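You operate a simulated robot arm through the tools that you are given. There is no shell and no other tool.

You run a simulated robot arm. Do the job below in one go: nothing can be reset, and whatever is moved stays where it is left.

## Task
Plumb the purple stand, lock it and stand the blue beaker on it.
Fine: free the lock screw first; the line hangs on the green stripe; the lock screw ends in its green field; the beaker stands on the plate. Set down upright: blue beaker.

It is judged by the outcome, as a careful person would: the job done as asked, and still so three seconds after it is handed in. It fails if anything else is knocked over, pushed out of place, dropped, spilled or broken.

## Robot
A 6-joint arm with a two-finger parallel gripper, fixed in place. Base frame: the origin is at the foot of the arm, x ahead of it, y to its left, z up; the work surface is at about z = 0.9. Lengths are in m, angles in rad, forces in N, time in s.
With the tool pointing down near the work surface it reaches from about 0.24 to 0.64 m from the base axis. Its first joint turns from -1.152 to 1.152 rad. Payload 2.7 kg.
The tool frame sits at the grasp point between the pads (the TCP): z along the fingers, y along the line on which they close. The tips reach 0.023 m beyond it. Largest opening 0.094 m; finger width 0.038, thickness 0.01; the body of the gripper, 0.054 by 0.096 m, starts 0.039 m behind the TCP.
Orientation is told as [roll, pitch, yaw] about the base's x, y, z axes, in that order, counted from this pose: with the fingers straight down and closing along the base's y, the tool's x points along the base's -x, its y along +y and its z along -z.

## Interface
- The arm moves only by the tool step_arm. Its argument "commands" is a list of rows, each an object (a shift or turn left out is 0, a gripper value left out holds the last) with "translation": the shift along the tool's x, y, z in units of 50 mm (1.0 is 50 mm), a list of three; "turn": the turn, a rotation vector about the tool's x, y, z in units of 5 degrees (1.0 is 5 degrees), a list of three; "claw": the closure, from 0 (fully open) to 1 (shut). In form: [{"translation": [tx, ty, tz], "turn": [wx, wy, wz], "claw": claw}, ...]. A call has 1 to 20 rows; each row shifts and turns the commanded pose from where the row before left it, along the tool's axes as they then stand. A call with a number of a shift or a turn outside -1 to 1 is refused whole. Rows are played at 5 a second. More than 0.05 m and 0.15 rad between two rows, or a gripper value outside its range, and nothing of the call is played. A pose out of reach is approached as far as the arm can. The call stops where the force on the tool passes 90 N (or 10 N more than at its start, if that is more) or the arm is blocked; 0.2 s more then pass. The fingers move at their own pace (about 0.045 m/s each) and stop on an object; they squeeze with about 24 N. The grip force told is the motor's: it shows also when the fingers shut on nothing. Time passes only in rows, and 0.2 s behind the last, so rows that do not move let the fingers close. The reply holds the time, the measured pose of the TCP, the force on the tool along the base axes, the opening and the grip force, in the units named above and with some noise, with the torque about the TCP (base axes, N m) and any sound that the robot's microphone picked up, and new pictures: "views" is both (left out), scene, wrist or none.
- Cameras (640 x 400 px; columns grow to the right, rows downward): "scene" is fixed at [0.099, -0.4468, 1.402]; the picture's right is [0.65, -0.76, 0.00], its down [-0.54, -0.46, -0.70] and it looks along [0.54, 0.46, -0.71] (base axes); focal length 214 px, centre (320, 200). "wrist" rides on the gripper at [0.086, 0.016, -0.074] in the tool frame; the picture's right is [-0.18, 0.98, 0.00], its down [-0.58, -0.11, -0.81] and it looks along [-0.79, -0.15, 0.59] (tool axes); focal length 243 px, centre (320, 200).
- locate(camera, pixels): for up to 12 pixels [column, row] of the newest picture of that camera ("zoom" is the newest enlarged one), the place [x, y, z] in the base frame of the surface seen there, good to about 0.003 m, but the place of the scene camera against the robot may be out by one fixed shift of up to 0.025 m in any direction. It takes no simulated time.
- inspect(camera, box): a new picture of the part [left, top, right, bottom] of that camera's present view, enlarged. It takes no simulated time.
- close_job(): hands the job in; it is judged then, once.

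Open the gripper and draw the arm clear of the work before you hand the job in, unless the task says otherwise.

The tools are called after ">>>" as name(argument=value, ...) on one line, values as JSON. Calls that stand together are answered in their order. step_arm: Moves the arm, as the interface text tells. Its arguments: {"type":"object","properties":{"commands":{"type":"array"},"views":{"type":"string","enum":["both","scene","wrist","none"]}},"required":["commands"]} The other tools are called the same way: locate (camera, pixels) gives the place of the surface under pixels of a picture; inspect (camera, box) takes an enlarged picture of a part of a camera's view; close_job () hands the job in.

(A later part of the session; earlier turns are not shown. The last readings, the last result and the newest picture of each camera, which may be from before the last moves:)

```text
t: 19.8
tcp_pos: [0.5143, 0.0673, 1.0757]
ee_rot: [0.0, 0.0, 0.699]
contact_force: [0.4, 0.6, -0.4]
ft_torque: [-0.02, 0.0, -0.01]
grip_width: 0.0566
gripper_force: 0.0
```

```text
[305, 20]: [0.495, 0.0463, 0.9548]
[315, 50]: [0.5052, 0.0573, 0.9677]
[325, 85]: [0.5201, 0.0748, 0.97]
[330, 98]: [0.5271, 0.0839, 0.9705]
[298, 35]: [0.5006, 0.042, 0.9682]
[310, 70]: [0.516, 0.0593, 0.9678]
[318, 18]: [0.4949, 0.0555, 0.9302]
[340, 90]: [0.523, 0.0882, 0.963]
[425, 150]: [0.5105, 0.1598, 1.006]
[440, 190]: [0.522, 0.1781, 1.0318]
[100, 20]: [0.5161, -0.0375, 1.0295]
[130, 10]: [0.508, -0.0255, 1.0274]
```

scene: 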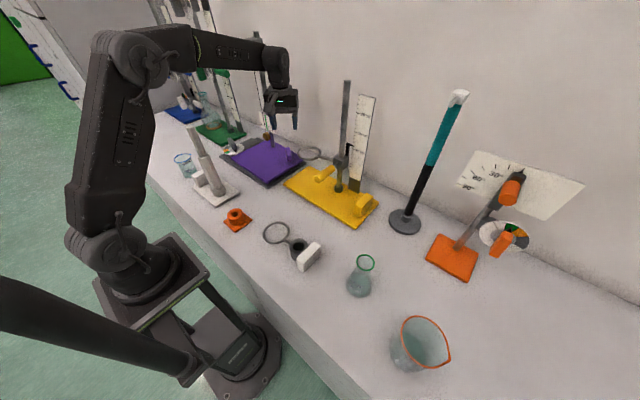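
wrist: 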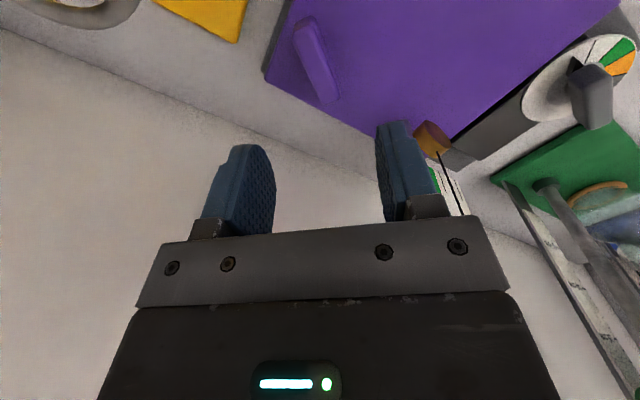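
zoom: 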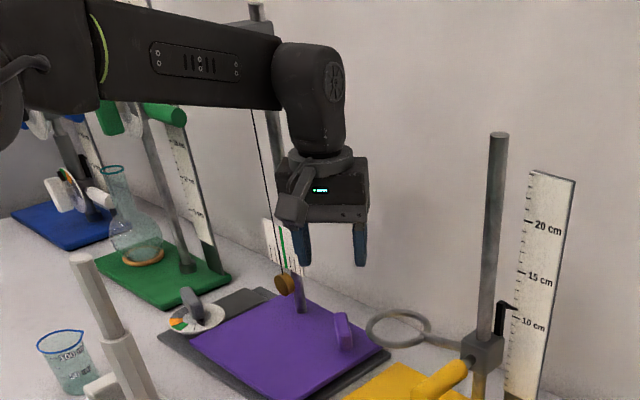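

The gripper hangs over the knob with clear room to the ring, line and crossbar. I descend to z≈0.972 around the bar in small rows.

>>> step_arm(commands=[{"translation": [0.02, 0, 0.5], "claw": 0.4}, {"translation": [0, 0, 0.5], "claw": 0.4}, {"translation": [0, 0, 0.5], "claw": 0.4}, {"translation": [0, 0, 0.57], "claw": 0.4}, {"claw": 0.4}])

>>> inspect(camera="scene", box=[220, 30, 340, 180])

```text
t: 21.0
tcp_pos: [0.513, 0.0677, 0.971]
ee_rot: [0.0, 0.0, 0.696]
contact_force: [-0.3, 0.5, -0.2]
ft_torque: [0.02, -0.03, -0.04]
grip_width: 0.0565
gripper_force: 0.1
```

scene: 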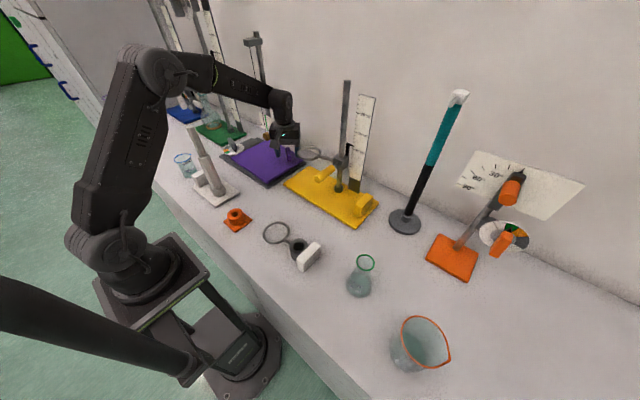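
wrist: 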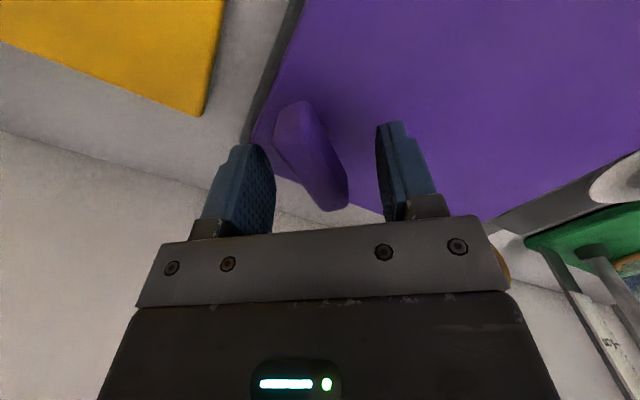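

```text
2.67 times, centred on (280, 105) of scene
```

zoom: 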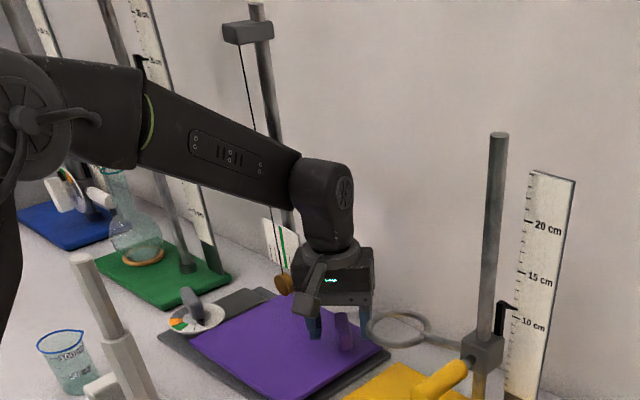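

The bar lies between the fingers, about 14° off from parallel. I nudge slightly and close; this will turn the knob about 14° clockwise to line up.

>>> step_arm(commands=[{"translation": [0, -0.03, 0], "claw": 0.5}, {"claw": 0.6}, {"claw": 0.7}, {"claw": 0.8}, {"claw": 0.9}, {"claw": 1}, {"claw": 1}, {"claw": 1}])

>>> inspect(camera="scene", box=[230, 110, 310, 180])

```text
t: 22.8
tcp_pos: [0.5147, 0.0658, 0.9719]
ee_rot: [-0.001, 0.0, 0.696]
contact_force: [4.7, -3.1, 3.1]
ft_torque: [0.63, 0.65, 0.07]
grip_width: 0.0182
gripper_force: 45.3
```

scene: 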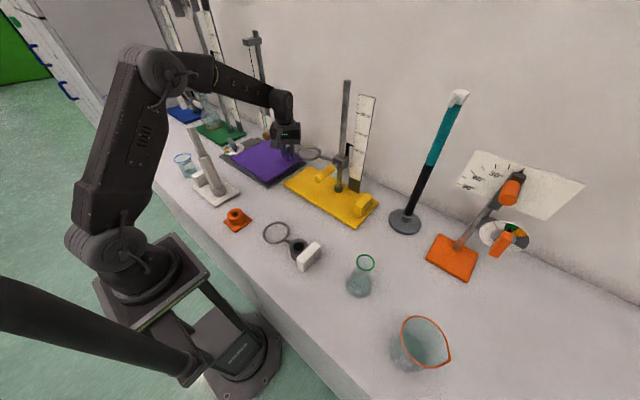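
wrist: 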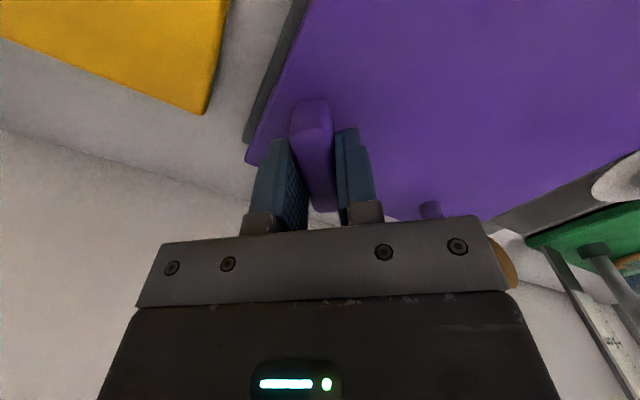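

```text
5.71 times, centred on (270, 145) of scene
```

zoom: 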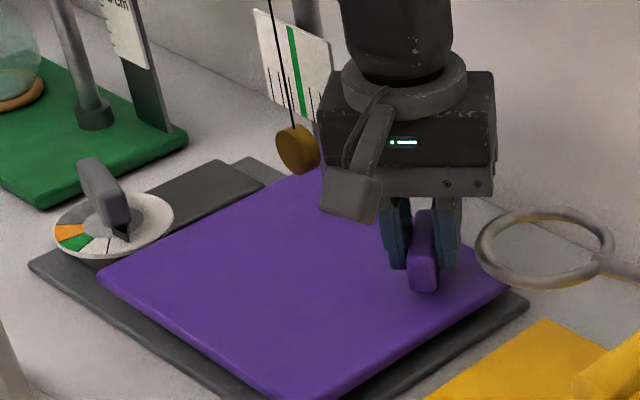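

The fingers hold the knob bar (width 18 mm), and the scene zoom shows line and stripe clearly. I turn it clockwise 30° and compare the line against the stripe.

>>> step_arm(commands=[{"turn": [0, 0, 1], "claw": 1}, {"turn": [0, 0, 1], "claw": 1}, {"turn": [0, 0, 1], "claw": 1}, {"turn": [0, 0, 1], "claw": 1}, {"turn": [0, 0, 1], "claw": 1}, {"turn": [0, 0, 1], "claw": 1}, {"claw": 1}], views="wrist")

>>> inspect(camera="scene", box=[230, 110, 310, 180])

>>> inspect(camera="scene", box=[255, 100, 285, 140])

```text
t: 24.4
tcp_pos: [0.5144, 0.067, 0.9732]
ee_rot: [-0.001, -0.005, 0.174]
contact_force: [-9.3, 13.1, 30.9]
ft_torque: [0.7, 0.8, 0.21]
grip_width: 0.018
gripper_force: 45.2
```

wrist: 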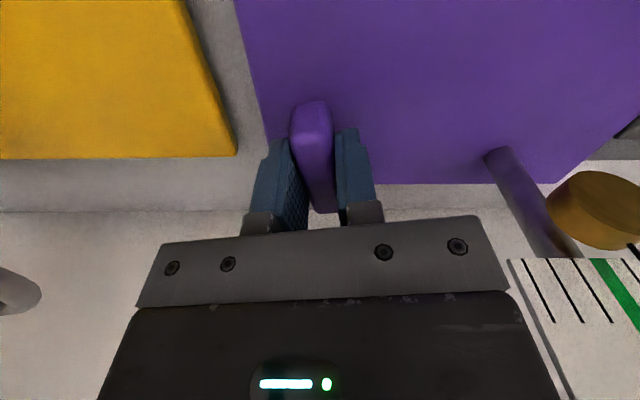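

```text
5.71 times, centred on (270, 145) of scene
```

zoom: 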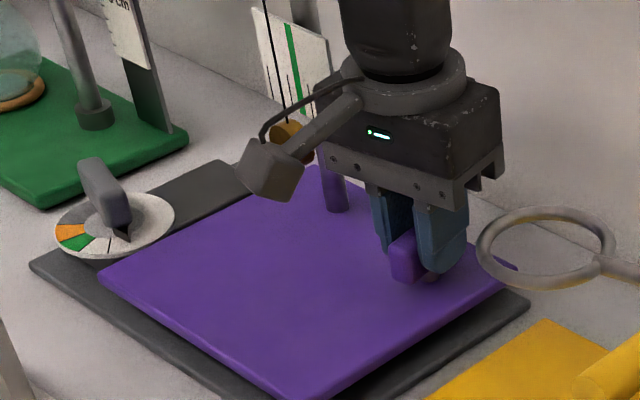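

```text
10.00 times, centred on (270, 120) of scene
```

zoom: 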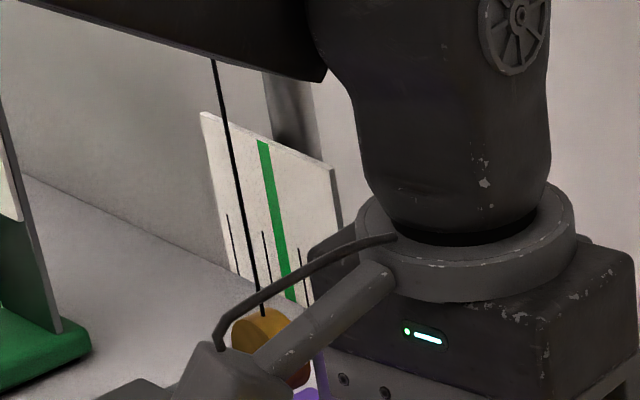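

Turning clockwise moved the line toward the stripe in the scene view, and the upward force (31 N) shows the knob side rising. I zoom on the wrist view's right edge where scale and line show, and locate them.

>>> inspect(camera="wrist", box=[500, 160, 640, 340])

```text
2.22 times, centred on (570, 250) of wrist
```

zoom: 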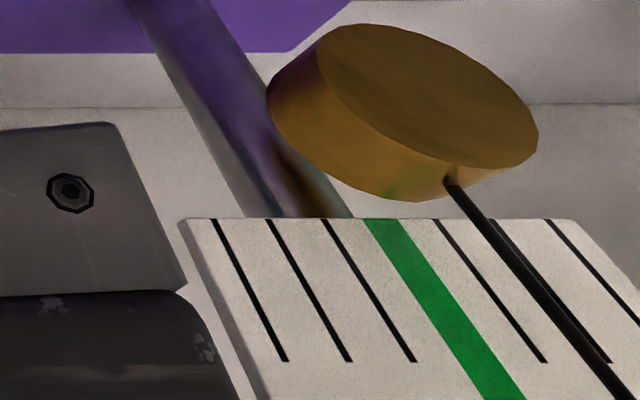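

>>> locate(camera="zoom", pixels=[[450, 185], [475, 213], [510, 257], [560, 318], [385, 225], [415, 265], [450, 315], [500, 380], [330, 225], [440, 225], [215, 225], [552, 225]])

```text
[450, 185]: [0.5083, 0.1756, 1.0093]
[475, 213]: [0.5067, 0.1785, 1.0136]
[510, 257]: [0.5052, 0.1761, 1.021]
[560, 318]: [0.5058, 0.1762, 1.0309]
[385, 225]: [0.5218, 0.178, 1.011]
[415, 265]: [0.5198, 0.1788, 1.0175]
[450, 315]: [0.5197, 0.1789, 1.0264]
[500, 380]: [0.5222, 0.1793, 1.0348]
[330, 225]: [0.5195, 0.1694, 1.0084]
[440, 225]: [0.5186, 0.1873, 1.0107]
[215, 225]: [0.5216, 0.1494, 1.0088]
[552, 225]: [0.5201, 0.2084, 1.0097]
```

By location the line is now at y≈0.1766 and the stripe at y≈0.1788, about 2 mm short. I open the fingers slightly to remove the strain and measure again without load.

>>> step_arm(commands=[{"claw": 0.62}, {"claw": 0.62}, {"claw": 0.62}, {"claw": 0.62}], views="wrist")

>>> inspect(camera="wrist", box=[500, 160, 640, 340])

>>> locate(camera="zoom", pixels=[[450, 185], [475, 213], [510, 257], [560, 318], [385, 225], [415, 265], [450, 315], [500, 380], [330, 225], [440, 225], [215, 225], [552, 225]])

```text
t: 25.4
tcp_pos: [0.5132, 0.0669, 0.9711]
ee_rot: [0.001, -0.001, 0.174]
contact_force: [-0.2, 0.0, 0.0]
ft_torque: [-0.02, -0.01, 0.02]
grip_width: 0.0356
gripper_force: 0.0
```

wrist: 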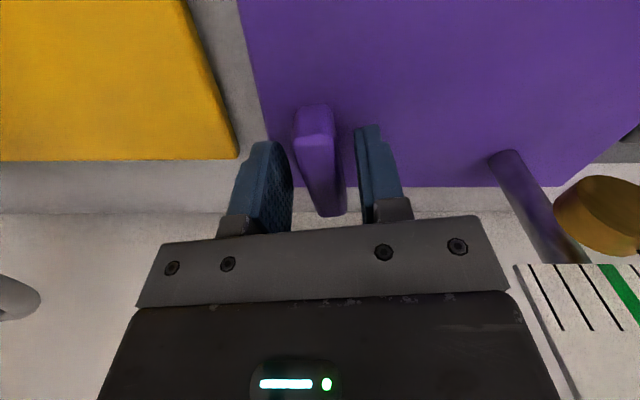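

```text
2.22 times, centred on (570, 250) of wrist
```

zoom: 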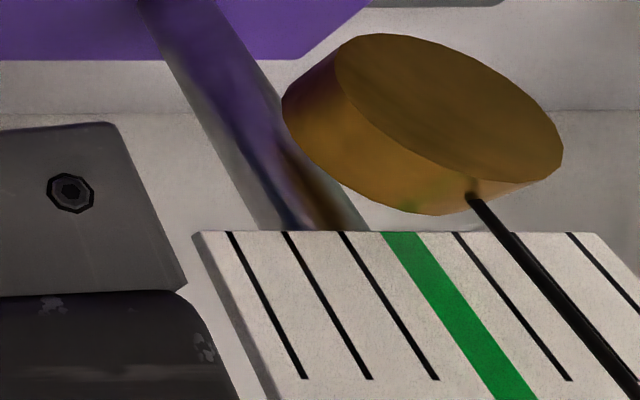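

```text
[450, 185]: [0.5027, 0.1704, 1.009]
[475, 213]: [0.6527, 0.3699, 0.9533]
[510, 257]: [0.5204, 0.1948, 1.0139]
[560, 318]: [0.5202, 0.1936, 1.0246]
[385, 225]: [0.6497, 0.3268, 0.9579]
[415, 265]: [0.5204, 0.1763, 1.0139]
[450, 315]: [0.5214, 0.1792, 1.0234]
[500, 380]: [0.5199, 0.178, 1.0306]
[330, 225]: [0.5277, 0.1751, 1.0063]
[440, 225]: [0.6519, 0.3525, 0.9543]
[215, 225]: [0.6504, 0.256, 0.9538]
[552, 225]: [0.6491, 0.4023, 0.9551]
```

After release the load is zero; the line now passes zoom (475,200)–(600,350) and the stripe (400,240)–(510,395). I relocate on those pixels.

>>> locate(camera="zoom", pixels=[[478, 202], [493, 220], [520, 250], [545, 282], [570, 312], [600, 350], [400, 238], [422, 268], [445, 302], [465, 332], [485, 362], [505, 390]])

>>> inspect(camera="scene", box=[230, 110, 310, 180])

```text
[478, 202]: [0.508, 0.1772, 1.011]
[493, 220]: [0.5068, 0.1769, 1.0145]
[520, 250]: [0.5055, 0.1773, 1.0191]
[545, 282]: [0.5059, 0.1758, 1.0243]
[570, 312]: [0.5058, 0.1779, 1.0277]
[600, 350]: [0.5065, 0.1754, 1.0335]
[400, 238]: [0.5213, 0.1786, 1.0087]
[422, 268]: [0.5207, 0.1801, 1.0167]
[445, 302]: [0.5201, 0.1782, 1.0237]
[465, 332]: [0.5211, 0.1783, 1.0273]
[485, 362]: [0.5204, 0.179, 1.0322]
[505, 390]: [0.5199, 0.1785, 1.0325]
```

```text
5.71 times, centred on (270, 145) of scene
```

zoom: 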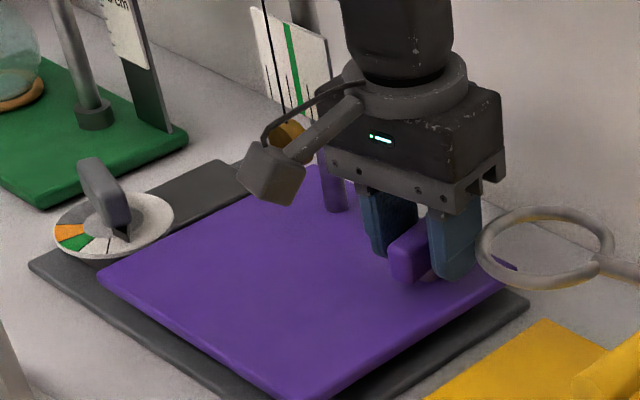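

Line mean y≈0.1768 and stripe ≈0.1788: about 2 mm short, with roughly 0.14 mm per degree. I regrip and turn another 14° clockwise while rising slightly with the plate.

>>> step_arm(commands=[{"claw": 0.8}, {"claw": 1}, {"claw": 1}, {"claw": 1}, {"translation": [0, 0, -0.01], "turn": [0, 0, 0.95], "claw": 1}, {"translation": [0, 0, -0.01], "turn": [0, 0, 0.95], "claw": 1}, {"translation": [0, 0, -0.01], "turn": [0, 0, 0.95], "claw": 1}, {"claw": 1}], views="wrist")

>>> step_arm(commands=[{"claw": 0.62}, {"claw": 0.62}, {"claw": 0.62}, {"claw": 0.62}, {"claw": 0.62}], views="wrist")

>>> inspect(camera="wrist", box=[500, 160, 640, 340])

```text
t: 27.2
tcp_pos: [0.5142, 0.0679, 0.9738]
ee_rot: [-0.001, 0.0, -0.074]
contact_force: [-2.9, 24.6, 10.0]
ft_torque: [-0.17, 1.51, 0.14]
grip_width: 0.0178
gripper_force: 44.5
```

wrist: 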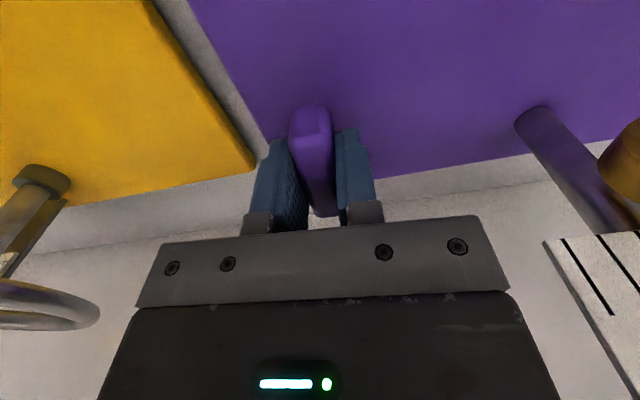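

```text
t: 28.4
tcp_pos: [0.5155, 0.0666, 0.9727]
ee_rot: [0.001, 0.001, -0.078]
contact_force: [0.6, 0.6, -0.7]
ft_torque: [0.01, 0.03, 0.04]
grip_width: 0.036
gripper_force: 0.1
```

wrist: 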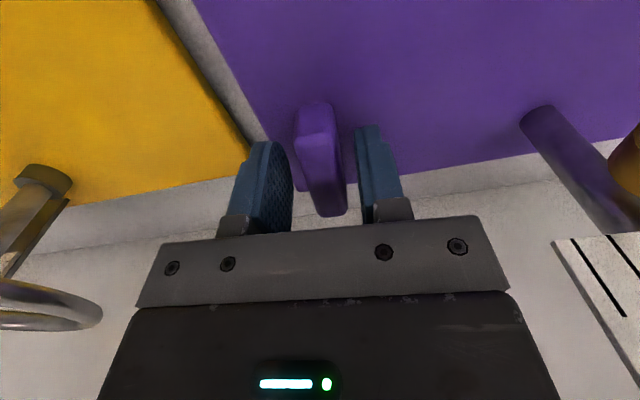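

```text
2.22 times, centred on (570, 250) of wrist
```

zoom: 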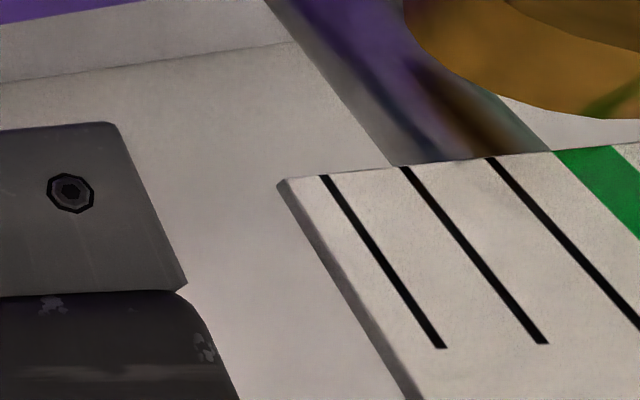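

The scale is out of the wrist view at this yaw, so I rise straight up, back off toward −x, and move in front of the scale to check it straight-on.

>>> step_arm(commands=[{"translation": [0, 0, -0.7], "claw": 0.5}, {"translation": [0, 0, -0.9], "claw": 0.5}, {"translation": [0, 0, -0.9], "turn": [0, 0, -0.88], "claw": 0.4}, {"translation": [0.7, 0, -0.6], "claw": 0.4}, {"translation": [0.7, 0, -0.6], "claw": 0.4}, {"translation": [0.9, 0, -0.3], "claw": 0.4}, {"translation": [0.9, 0, 0], "claw": 0.4}, {"translation": [0.4, 0.6, 0], "claw": 0.4}, {"translation": [0, 0.7, 0], "claw": 0.4}, {"translation": [0, 0.6, 0], "claw": 0.4}, {"claw": 0.4}])

>>> inspect(camera="wrist", box=[310, 130, 400, 230])

```text
t: 30.8
tcp_pos: [0.3338, 0.1603, 1.1747]
ee_rot: [0.0, -0.001, 0.0]
contact_force: [-0.2, 0.7, -0.5]
ft_torque: [0.0, -0.02, 0.0]
grip_width: 0.0566
gripper_force: 0.0
```

scene: 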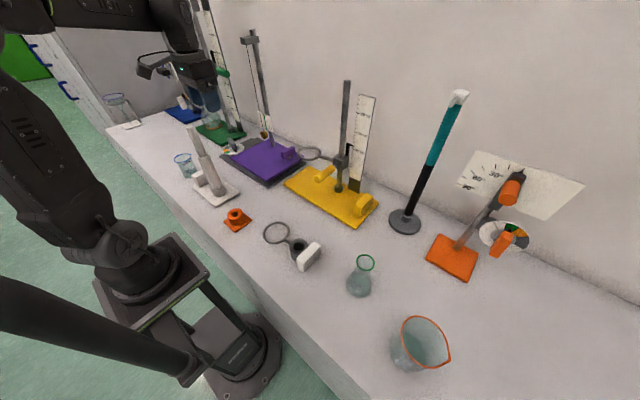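
wrist: 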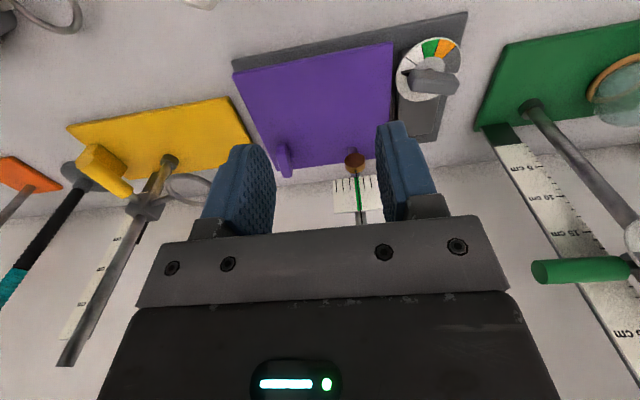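

```text
4.00 times, centred on (355, 180) of wrist
```

zoom: 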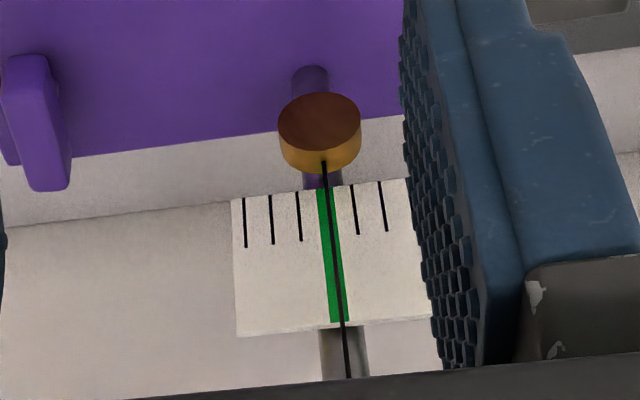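

The line now hangs on the green stripe in the straight-on view (zoom (330,230)). I zoom further and locate line and stripe for a precise offset.

>>> inspect(camera="wrist", box=[340, 165, 375, 225])

>>> inspect(camera="scene", box=[215, 20, 310, 190])

```text
6.67 times, centred on (358, 195) of wrist
```

zoom: 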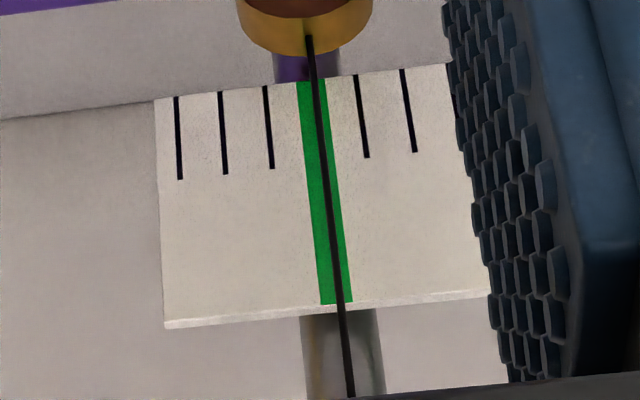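

```text
2.35 times, centred on (262, 105) of scene
```

zoom: 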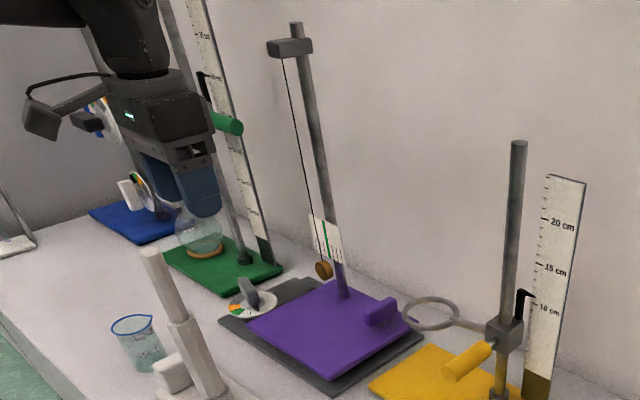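

The line lies within the stripe but slightly right of centre; I zoom in still tighter at the top and bottom of the scale to measure the residual.

>>> inspect(camera="wrist", box=[349, 172, 367, 184])

>>> inspect(camera="wrist", box=[351, 200, 369, 212])

>>> inspect(camera="wrist", box=[342, 172, 376, 216])

```text
16.00 times, centred on (358, 178) of wrist
```

zoom: 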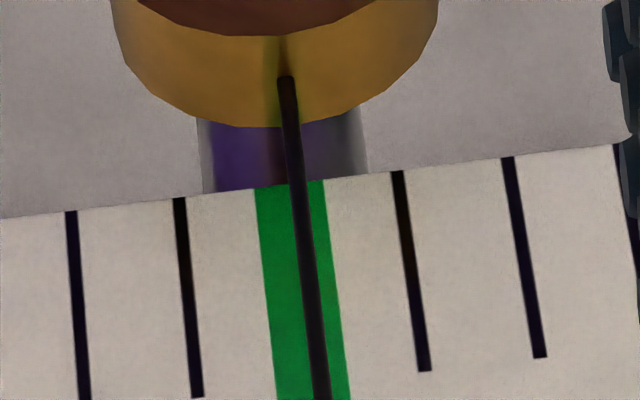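

```text
16.00 times, centred on (360, 206) of wrist
```

zoom: 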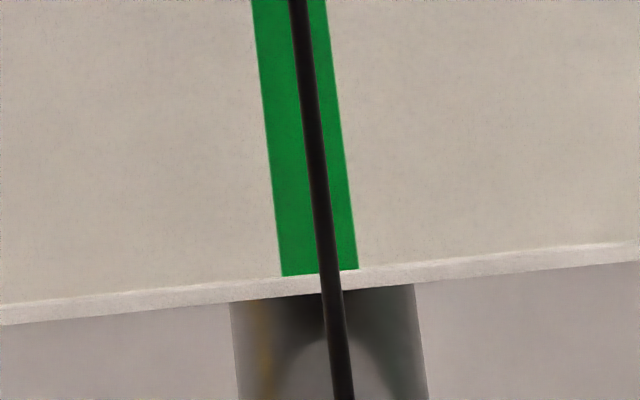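

```text
9.09 times, centred on (359, 194) of wrist
```

zoom: 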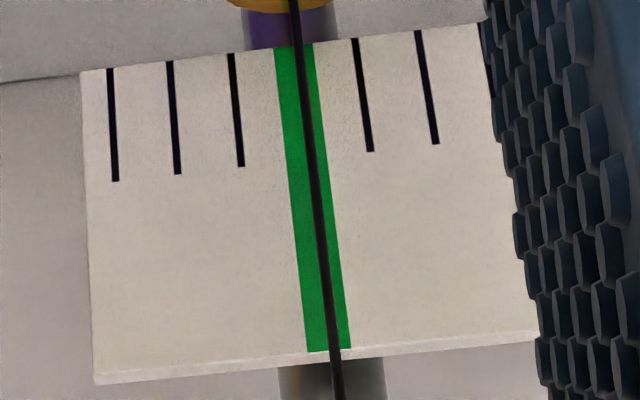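

The line sits within ~0.5 mm of the stripe's centre (stripe 5.5 mm wide), so the stand is plumb. Next I go back over the dial handle with yaw ≈73.6° to lock it.

>>> step_arm(commands=[{"translation": [-0.456, 0.622, 0], "claw": 0.4}, {"translation": [-0.456, 0.622, 0], "claw": 0.4}, {"translation": [-0.456, 0.622, 0], "claw": 0.4}, {"translation": [-0.456, 0.622, 0], "claw": 0.4}, {"translation": [0, 0, 0.14], "turn": [0, 0, -0.98], "claw": 0.4}, {"translation": [0, 0, 0.14], "turn": [0, 0, -0.98], "claw": 0.4}, {"translation": [0, 0, 0.14], "turn": [0, 0, -0.98], "claw": 0.4}, {"translation": [0, 0, 0.14], "turn": [0, 0, -0.98], "claw": 0.4}, {"translation": [0, 0, 0.14], "turn": [0, 0, -0.98], "claw": 0.4}, {"translation": [0, 0, 0.14], "turn": [0, 0, -0.98], "claw": 0.4}, {"translation": [0, 0, 0.14], "turn": [0, 0, -0.98], "claw": 0.4}, {"translation": [0, 0, 0.14], "turn": [0, 0, -0.98], "claw": 0.4}, {"translation": [0, 0, 0.14], "turn": [0, 0, -0.98], "claw": 0.4}, {"translation": [0, 0, 0.14], "turn": [0, 0, -0.98], "claw": 0.4}, {"translation": [0, 0, 0.14], "turn": [0, 0, -0.98], "claw": 0.4}, {"translation": [0, 0, 0.14], "turn": [0, 0, -0.98], "claw": 0.4}, {"translation": [0, 0, 0.14], "turn": [0, 0, -0.98], "claw": 0.4}, {"translation": [0, 0, 0.14], "turn": [0, 0, -0.98], "claw": 0.4}, {"translation": [0, 0, 0.14], "turn": [0, 0, -0.98], "claw": 0.4}, {"claw": 0.4}])

>>> inspect(camera="wrist", box=[250, 0, 400, 120])

```text
t: 35.0
tcp_pos: [0.4253, 0.2853, 1.0677]
ee_rot: [0.0, 0.0, 1.284]
contact_force: [0.1, 0.2, 0.2]
ft_torque: [0.01, -0.01, -0.03]
grip_width: 0.0564
gripper_force: 0.1
```

scene: 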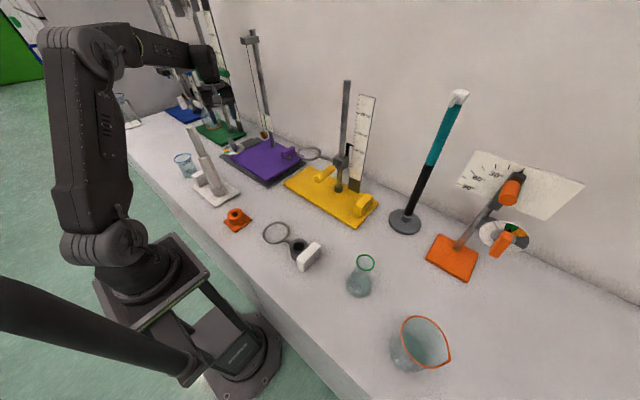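
wrist: 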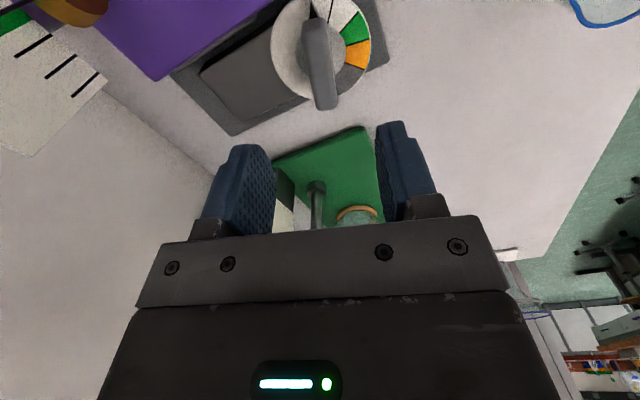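

```text
3.33 times, centred on (325, 60) of wrist
```

zoom: 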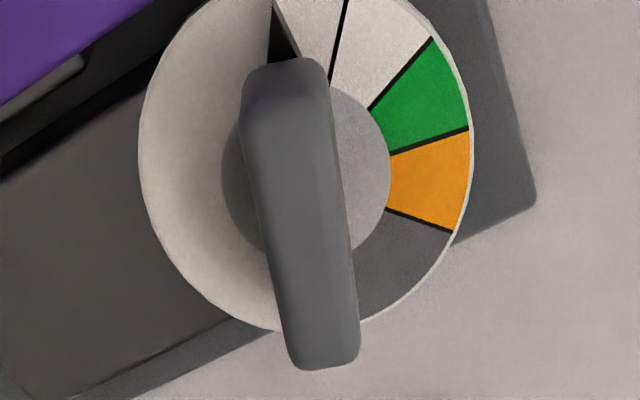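

The handle is still aligned with the tool. I locate bar and dial rim points to confirm the axis before descending.

>>> locate(camera="zoom", pixels=[[270, 90], [300, 240], [325, 350], [255, 110], [345, 230], [142, 170], [472, 150], [260, 320], [390, 300], [170, 70], [460, 80], [165, 250]])

```text
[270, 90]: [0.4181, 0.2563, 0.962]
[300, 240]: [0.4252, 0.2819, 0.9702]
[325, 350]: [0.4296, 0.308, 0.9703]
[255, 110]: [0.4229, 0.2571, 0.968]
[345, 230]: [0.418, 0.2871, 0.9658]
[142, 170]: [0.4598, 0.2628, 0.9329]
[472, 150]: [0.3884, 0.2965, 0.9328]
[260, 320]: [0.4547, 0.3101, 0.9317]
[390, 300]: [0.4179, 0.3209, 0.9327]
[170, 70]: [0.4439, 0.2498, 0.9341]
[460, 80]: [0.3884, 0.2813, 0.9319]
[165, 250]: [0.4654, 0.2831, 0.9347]
```

The axis now fits at about (0.4267, 0.2838). I shift onto it, descend to z≈0.967 and close on the bar.

>>> step_arm(commands=[{"translation": [0.02, -0.03, 0.5], "claw": 0.4}, {"translation": [0, 0, 0.5], "claw": 0.4}, {"translation": [0, 0, 0.5], "claw": 0.4}, {"translation": [0, 0, 0.5], "claw": 0.4}, {"claw": 0.4}, {"claw": 0.6}, {"claw": 0.8}, {"claw": 1}, {"claw": 1}, {"claw": 1}], views="wrist")

```text
t: 37.2
tcp_pos: [0.4247, 0.284, 0.9666]
ee_rot: [0.005, 0.003, 1.283]
contact_force: [-35.0, 6.7, 5.0]
ft_torque: [-0.21, -0.44, 0.06]
grip_width: 0.0181
gripper_force: 45.1
```

wrist: 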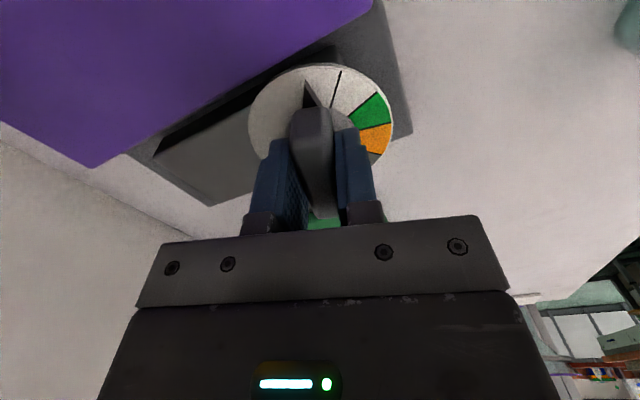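

The −35 N in x says the handle sits ~2 mm further toward −x than commanded; I relieve that by shifting the tool back 2 mm while gripped.

>>> step_arm(commands=[{"translation": [0, 0.02, 0], "claw": 1}, {"translation": [0, 0.018, 0], "claw": 1}, {"claw": 1}], views="none")

```text
t: 38.0
tcp_pos: [0.4239, 0.2831, 0.967]
ee_rot: [0.002, 0.003, 1.283]
contact_force: [-21.4, 0.8, -4.4]
ft_torque: [0.12, 0.01, 0.01]
grip_width: 0.0182
gripper_force: 44.8
```

The force fell to −21 N; I shift another 2.5 mm the same way.

>>> step_arm(commands=[{"translation": [0, 0.025, 0], "claw": 1}, {"translation": [0, 0.025, 0], "claw": 1}, {"claw": 1}], views="wrist")

```text
t: 38.8
tcp_pos: [0.4241, 0.2833, 0.9673]
ee_rot: [-0.001, 0.003, 1.284]
contact_force: [3.9, -12.6, -12.1]
ft_torque: [-0.82, 0.68, -0.06]
grip_width: 0.0179
gripper_force: 44.9
```

wrist: 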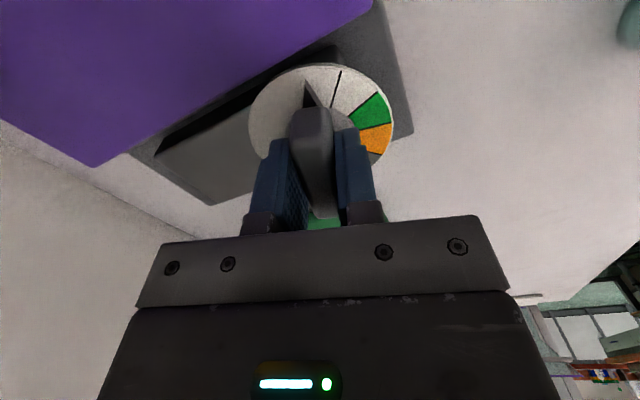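

Side load is now small. I turn the handle clockwise 35° and check.

>>> step_arm(commands=[{"turn": [0, 0, 1], "claw": 1}, {"turn": [0, 0, 1], "claw": 1}, {"turn": [0, 0, 1], "claw": 1}, {"turn": [0, 0, 1], "claw": 1}, {"turn": [0, 0, 1], "claw": 1}, {"turn": [0, 0, 1], "claw": 1}, {"turn": [0, 0, 1], "claw": 1}, {"claw": 1}], views="wrist")

>>> inspect(camera="wrist", box=[230, 40, 410, 200])

```text
t: 40.6
tcp_pos: [0.4243, 0.2837, 0.9673]
ee_rot: [0.0, 0.002, 0.67]
contact_force: [11.2, -20.7, -14.3]
ft_torque: [-0.48, 0.47, -0.09]
grip_width: 0.018
gripper_force: 44.5
```

wrist: 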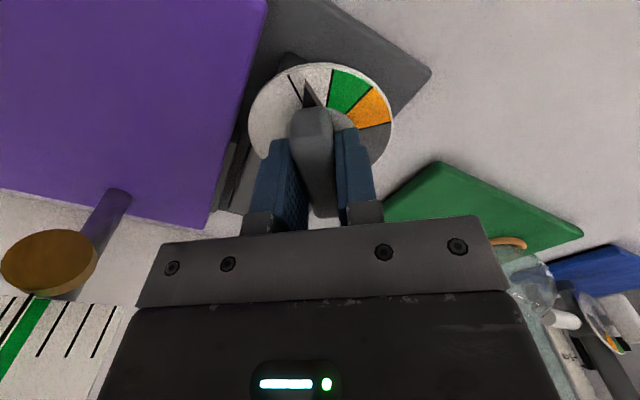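

```text
2.50 times, centred on (320, 120) of wrist
```

zoom: 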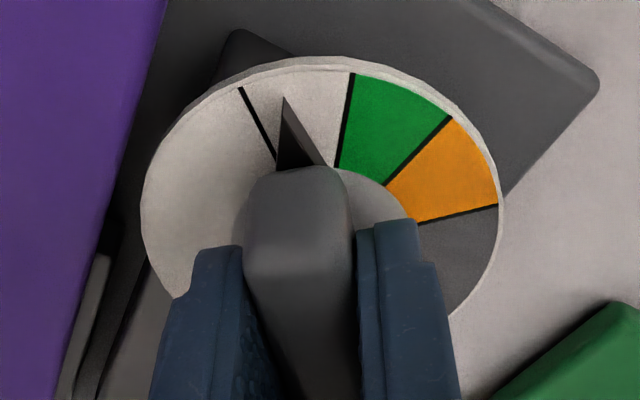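

The pointer is past the thin mark, heading to green (zoom (285,110)). I relieve the side load a little and turn another 20° clockwise.

>>> step_arm(commands=[{"translation": [0.006, -0.02, 0.01], "claw": 1}, {"translation": [0.006, -0.02, 0.01], "claw": 1}, {"turn": [0, 0, 1], "claw": 1}, {"turn": [0, 0, 1], "claw": 1}, {"turn": [0, 0, 1], "claw": 1}, {"turn": [0, 0, 1], "claw": 1}, {"claw": 1}], views="wrist")

>>> inspect(camera="wrist", box=[230, 40, 410, 200])

```text
t: 42.2
tcp_pos: [0.4237, 0.284, 0.9677]
ee_rot: [0.001, 0.001, 0.323]
contact_force: [-7.1, -2.8, -9.5]
ft_torque: [0.08, -0.1, -0.03]
grip_width: 0.0175
gripper_force: 44.9
```

wrist: 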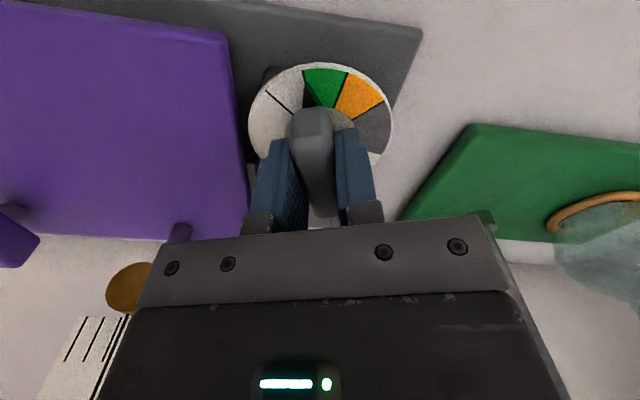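

```text
2.50 times, centred on (320, 120) of wrist
```

zoom: 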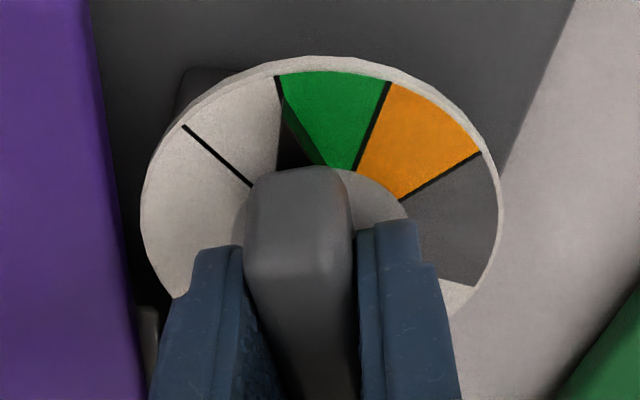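

The pointer is at the edge of green (zoom (285,110)); about 12° more brings it to the middle. I turn that much.

>>> step_arm(commands=[{"turn": [0, 0, 0.8], "claw": 1}, {"turn": [0, 0, 0.8], "claw": 1}, {"turn": [0, 0, 0.8], "claw": 1}, {"claw": 1}, {"claw": 1}], views="wrist")

>>> inspect(camera="wrist", box=[230, 40, 410, 200])

```text
t: 43.4
tcp_pos: [0.4221, 0.2851, 0.9682]
ee_rot: [-0.001, -0.001, 0.114]
contact_force: [-10.2, 9.3, -4.4]
ft_torque: [-0.03, 0.95, -0.05]
grip_width: 0.018
gripper_force: 44.6
```

wrist: 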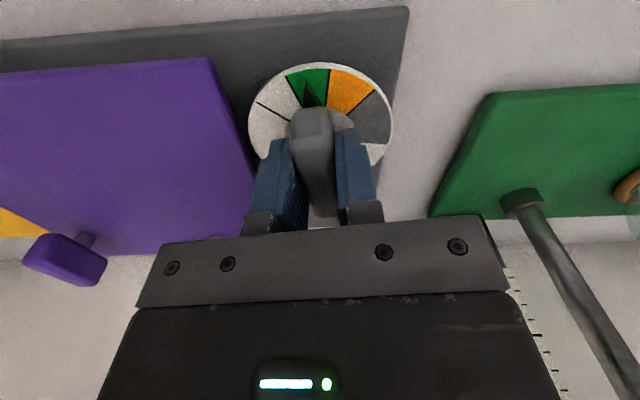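

```text
2.50 times, centred on (320, 120) of wrist
```

zoom: 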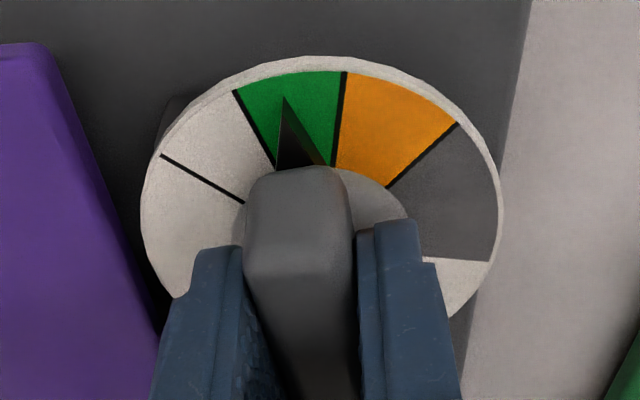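

The pointer is in the middle of the green field (zoom (285,110)). I open the fingers and lift off straight up.

>>> step_arm(commands=[{"claw": 0.6}, {"claw": 0.5}, {"claw": 0.4}, {"translation": [0, 0, -0.6], "claw": 0.4}, {"translation": [0, 0, -0.9], "claw": 0.4}, {"translation": [0, 0, -0.9], "turn": [0, 0, 0.5], "claw": 0.4}, {"translation": [0, 0, -0.9], "turn": [0, 0, 0.8], "claw": 0.4}, {"claw": 0.4}])

>>> inspect(camera="wrist", box=[270, 0, 400, 120])

```text
t: 45.2
tcp_pos: [0.4236, 0.2841, 1.1337]
ee_rot: [-0.002, 0.0, 0.001]
contact_force: [0.2, 0.2, 0.0]
ft_torque: [0.03, -0.03, 0.0]
grip_width: 0.0563
gripper_force: 0.1
```

scene: 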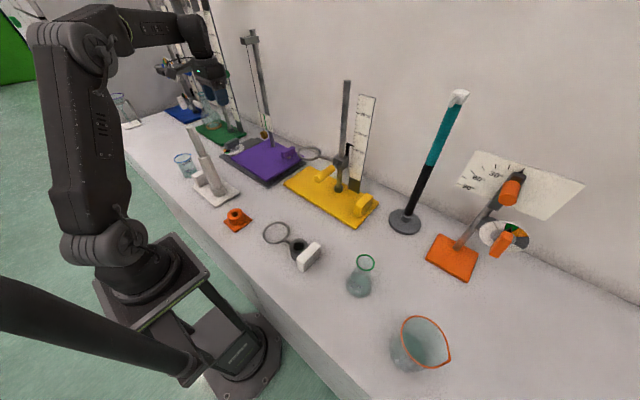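
wrist: 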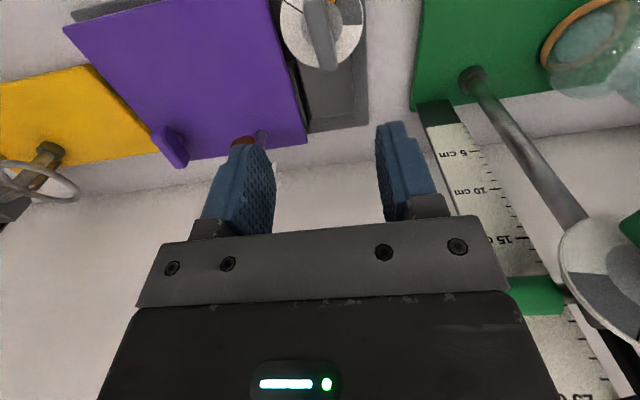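

```text
3.33 times, centred on (335, 60) of wrist
```

zoom: 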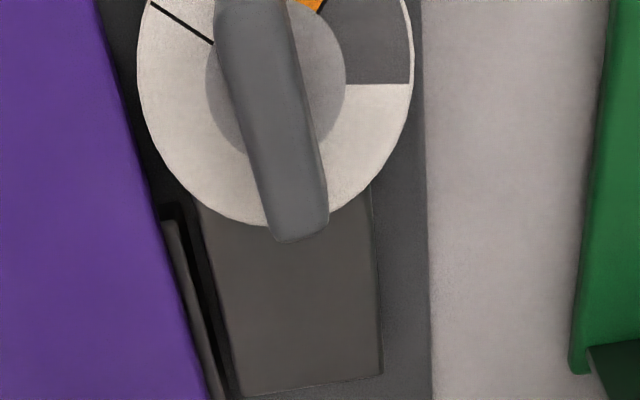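

Fully clear of the handle now. I go back to the straight-on viewing pose to check both the dial and the line after locking.

>>> step_arm(commands=[{"translation": [0.45, -0.6, -0.22], "claw": 0.4}, {"translation": [0.45, -0.6, -0.22], "claw": 0.4}, {"translation": [0.45, -0.6, -0.22], "claw": 0.4}, {"translation": [0.45, -0.63, -0.22], "claw": 0.4}, {"claw": 0.4}], views="wrist")

>>> inspect(camera="wrist", box=[342, 165, 376, 216])

>>> inspect(camera="wrist", box=[385, 20, 475, 110])

```text
t: 46.4
tcp_pos: [0.3335, 0.1614, 1.1749]
ee_rot: [-0.003, -0.001, 0.001]
contact_force: [-0.7, -0.1, 0.3]
ft_torque: [0.03, 0.04, -0.05]
grip_width: 0.0565
gripper_force: 0.0
```

wrist: 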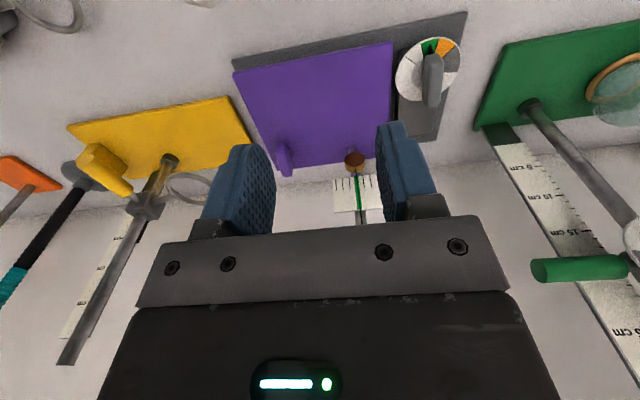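

```text
7.84 times, centred on (359, 190) of wrist
```

zoom: 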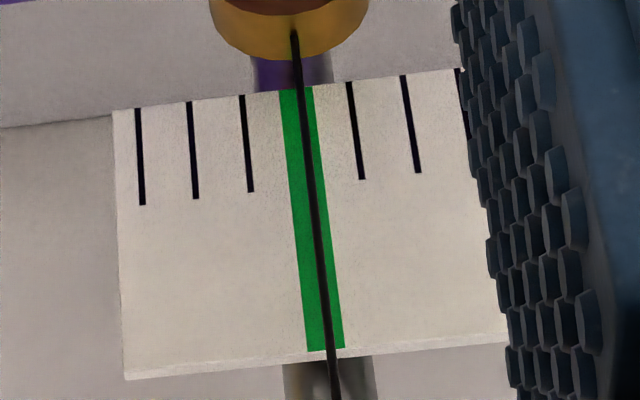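

```text
4.44 times, centred on (430, 65) of wrist
```

zoom: 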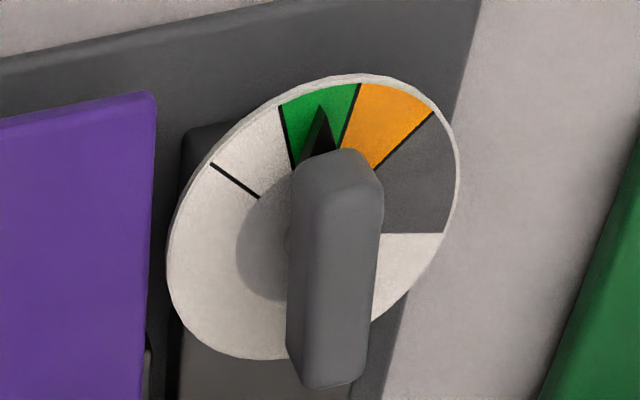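

Both hold: pointer in green and the line on the stripe. Now I rise and turn toward the blue beaker (scene (185,165)) to look at it from the wrist camera.

>>> step_arm(commands=[{"translation": [0, 0, -0.75], "claw": 0.2}, {"translation": [0, 0, -0.75], "claw": 0}, {"translation": [0.89, 0.27, 0], "claw": 0}, {"translation": [0.89, 0.27, 0], "claw": 0}, {"translation": [0.89, 0.27, 0], "claw": 0}, {"turn": [0, 0, -0.96], "claw": 0}, {"turn": [0, 0, -0.96], "claw": 0}, {"turn": [0, 0, -0.96], "claw": 0}, {"turn": [0, 0, -0.96], "claw": 0}, {"turn": [0, 0, -0.96], "claw": 0}, {"turn": [0, 0, -0.96], "claw": 0}, {"turn": [0, 0, -0.96], "claw": 0}, {"turn": [0, 0, -0.96], "claw": 0}, {"turn": [0, 0, -0.96], "claw": 0}, {"turn": [0, 0, -0.96], "claw": 0}, {"turn": [0, 0, -0.96], "claw": 0}, {"claw": 0}])

```text
t: 50.0
tcp_pos: [0.2001, 0.2019, 1.2499]
ee_rot: [0.001, -0.001, 0.923]
contact_force: [0.6, 1.0, -0.5]
ft_torque: [0.05, 0.01, 0.03]
grip_width: 0.094
gripper_force: 0.1
```

scene: 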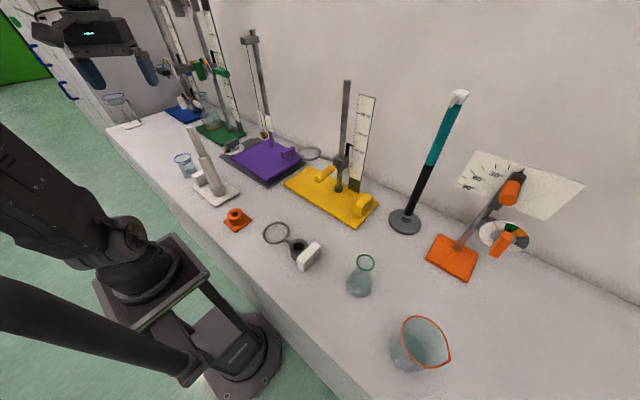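
wrist: 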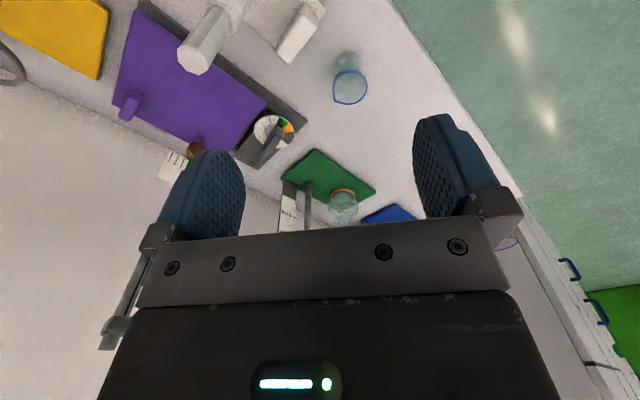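

The beaker shows at wrist (348,78), with the white block at (298,32) next to it. I zoom in and locate rim, base and neighbours.

>>> inspect(camera="wrist", box=[270, 0, 400, 120])

>>> locate(camera="wrist", pixels=[[349, 71], [333, 88], [366, 86], [349, 103], [347, 55], [340, 60], [355, 60], [300, 55], [318, 12], [285, 45], [305, 10], [195, 60]])

```text
3.33 times, centred on (335, 60) of wrist
```

zoom: 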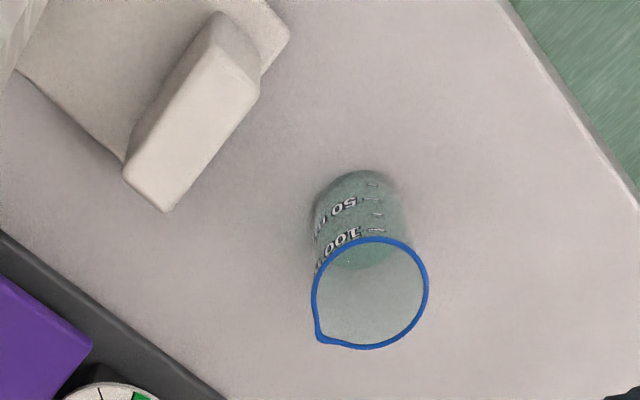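

```text
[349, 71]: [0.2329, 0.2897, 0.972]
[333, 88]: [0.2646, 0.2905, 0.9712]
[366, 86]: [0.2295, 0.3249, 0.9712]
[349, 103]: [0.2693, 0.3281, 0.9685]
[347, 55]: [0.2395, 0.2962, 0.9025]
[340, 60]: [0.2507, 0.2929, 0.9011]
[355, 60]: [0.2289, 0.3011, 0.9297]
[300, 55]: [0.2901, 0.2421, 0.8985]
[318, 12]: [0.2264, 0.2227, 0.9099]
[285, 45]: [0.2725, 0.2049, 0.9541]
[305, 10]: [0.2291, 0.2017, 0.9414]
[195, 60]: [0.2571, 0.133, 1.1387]
```

Rim centre ≈(0.249, 0.309), radius ≈25 mm, rim z≈0.972, spout toward +x. I locate the white block's corners and rim/liquid details to choose a safe grasp direction.

>>> locate(camera="zoom", pixels=[[168, 208], [128, 175], [255, 90], [215, 20], [168, 195], [240, 100], [313, 290], [427, 290], [370, 348], [375, 239], [322, 338], [360, 175]])

>>> inspect(camera="scene", box=[165, 140, 225, 200])

```text
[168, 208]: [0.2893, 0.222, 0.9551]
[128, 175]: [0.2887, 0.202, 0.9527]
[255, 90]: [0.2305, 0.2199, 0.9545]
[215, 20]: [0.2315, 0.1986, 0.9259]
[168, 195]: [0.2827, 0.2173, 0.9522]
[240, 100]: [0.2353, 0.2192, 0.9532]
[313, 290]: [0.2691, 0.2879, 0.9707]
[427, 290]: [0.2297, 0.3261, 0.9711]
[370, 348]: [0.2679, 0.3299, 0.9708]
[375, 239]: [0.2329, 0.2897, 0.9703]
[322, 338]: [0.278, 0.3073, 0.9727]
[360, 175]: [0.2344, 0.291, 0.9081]
```

```text
6.67 times, centred on (195, 170) of scene
```

zoom: 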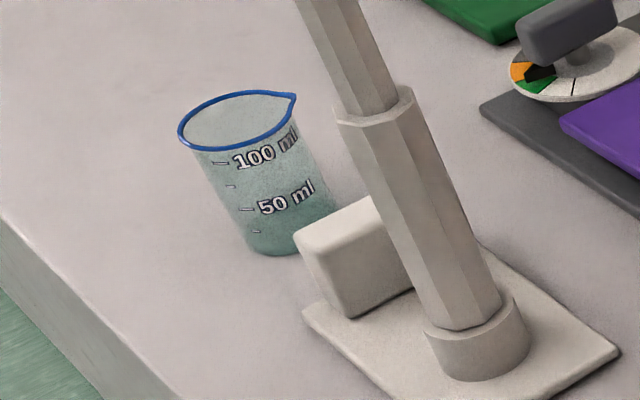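

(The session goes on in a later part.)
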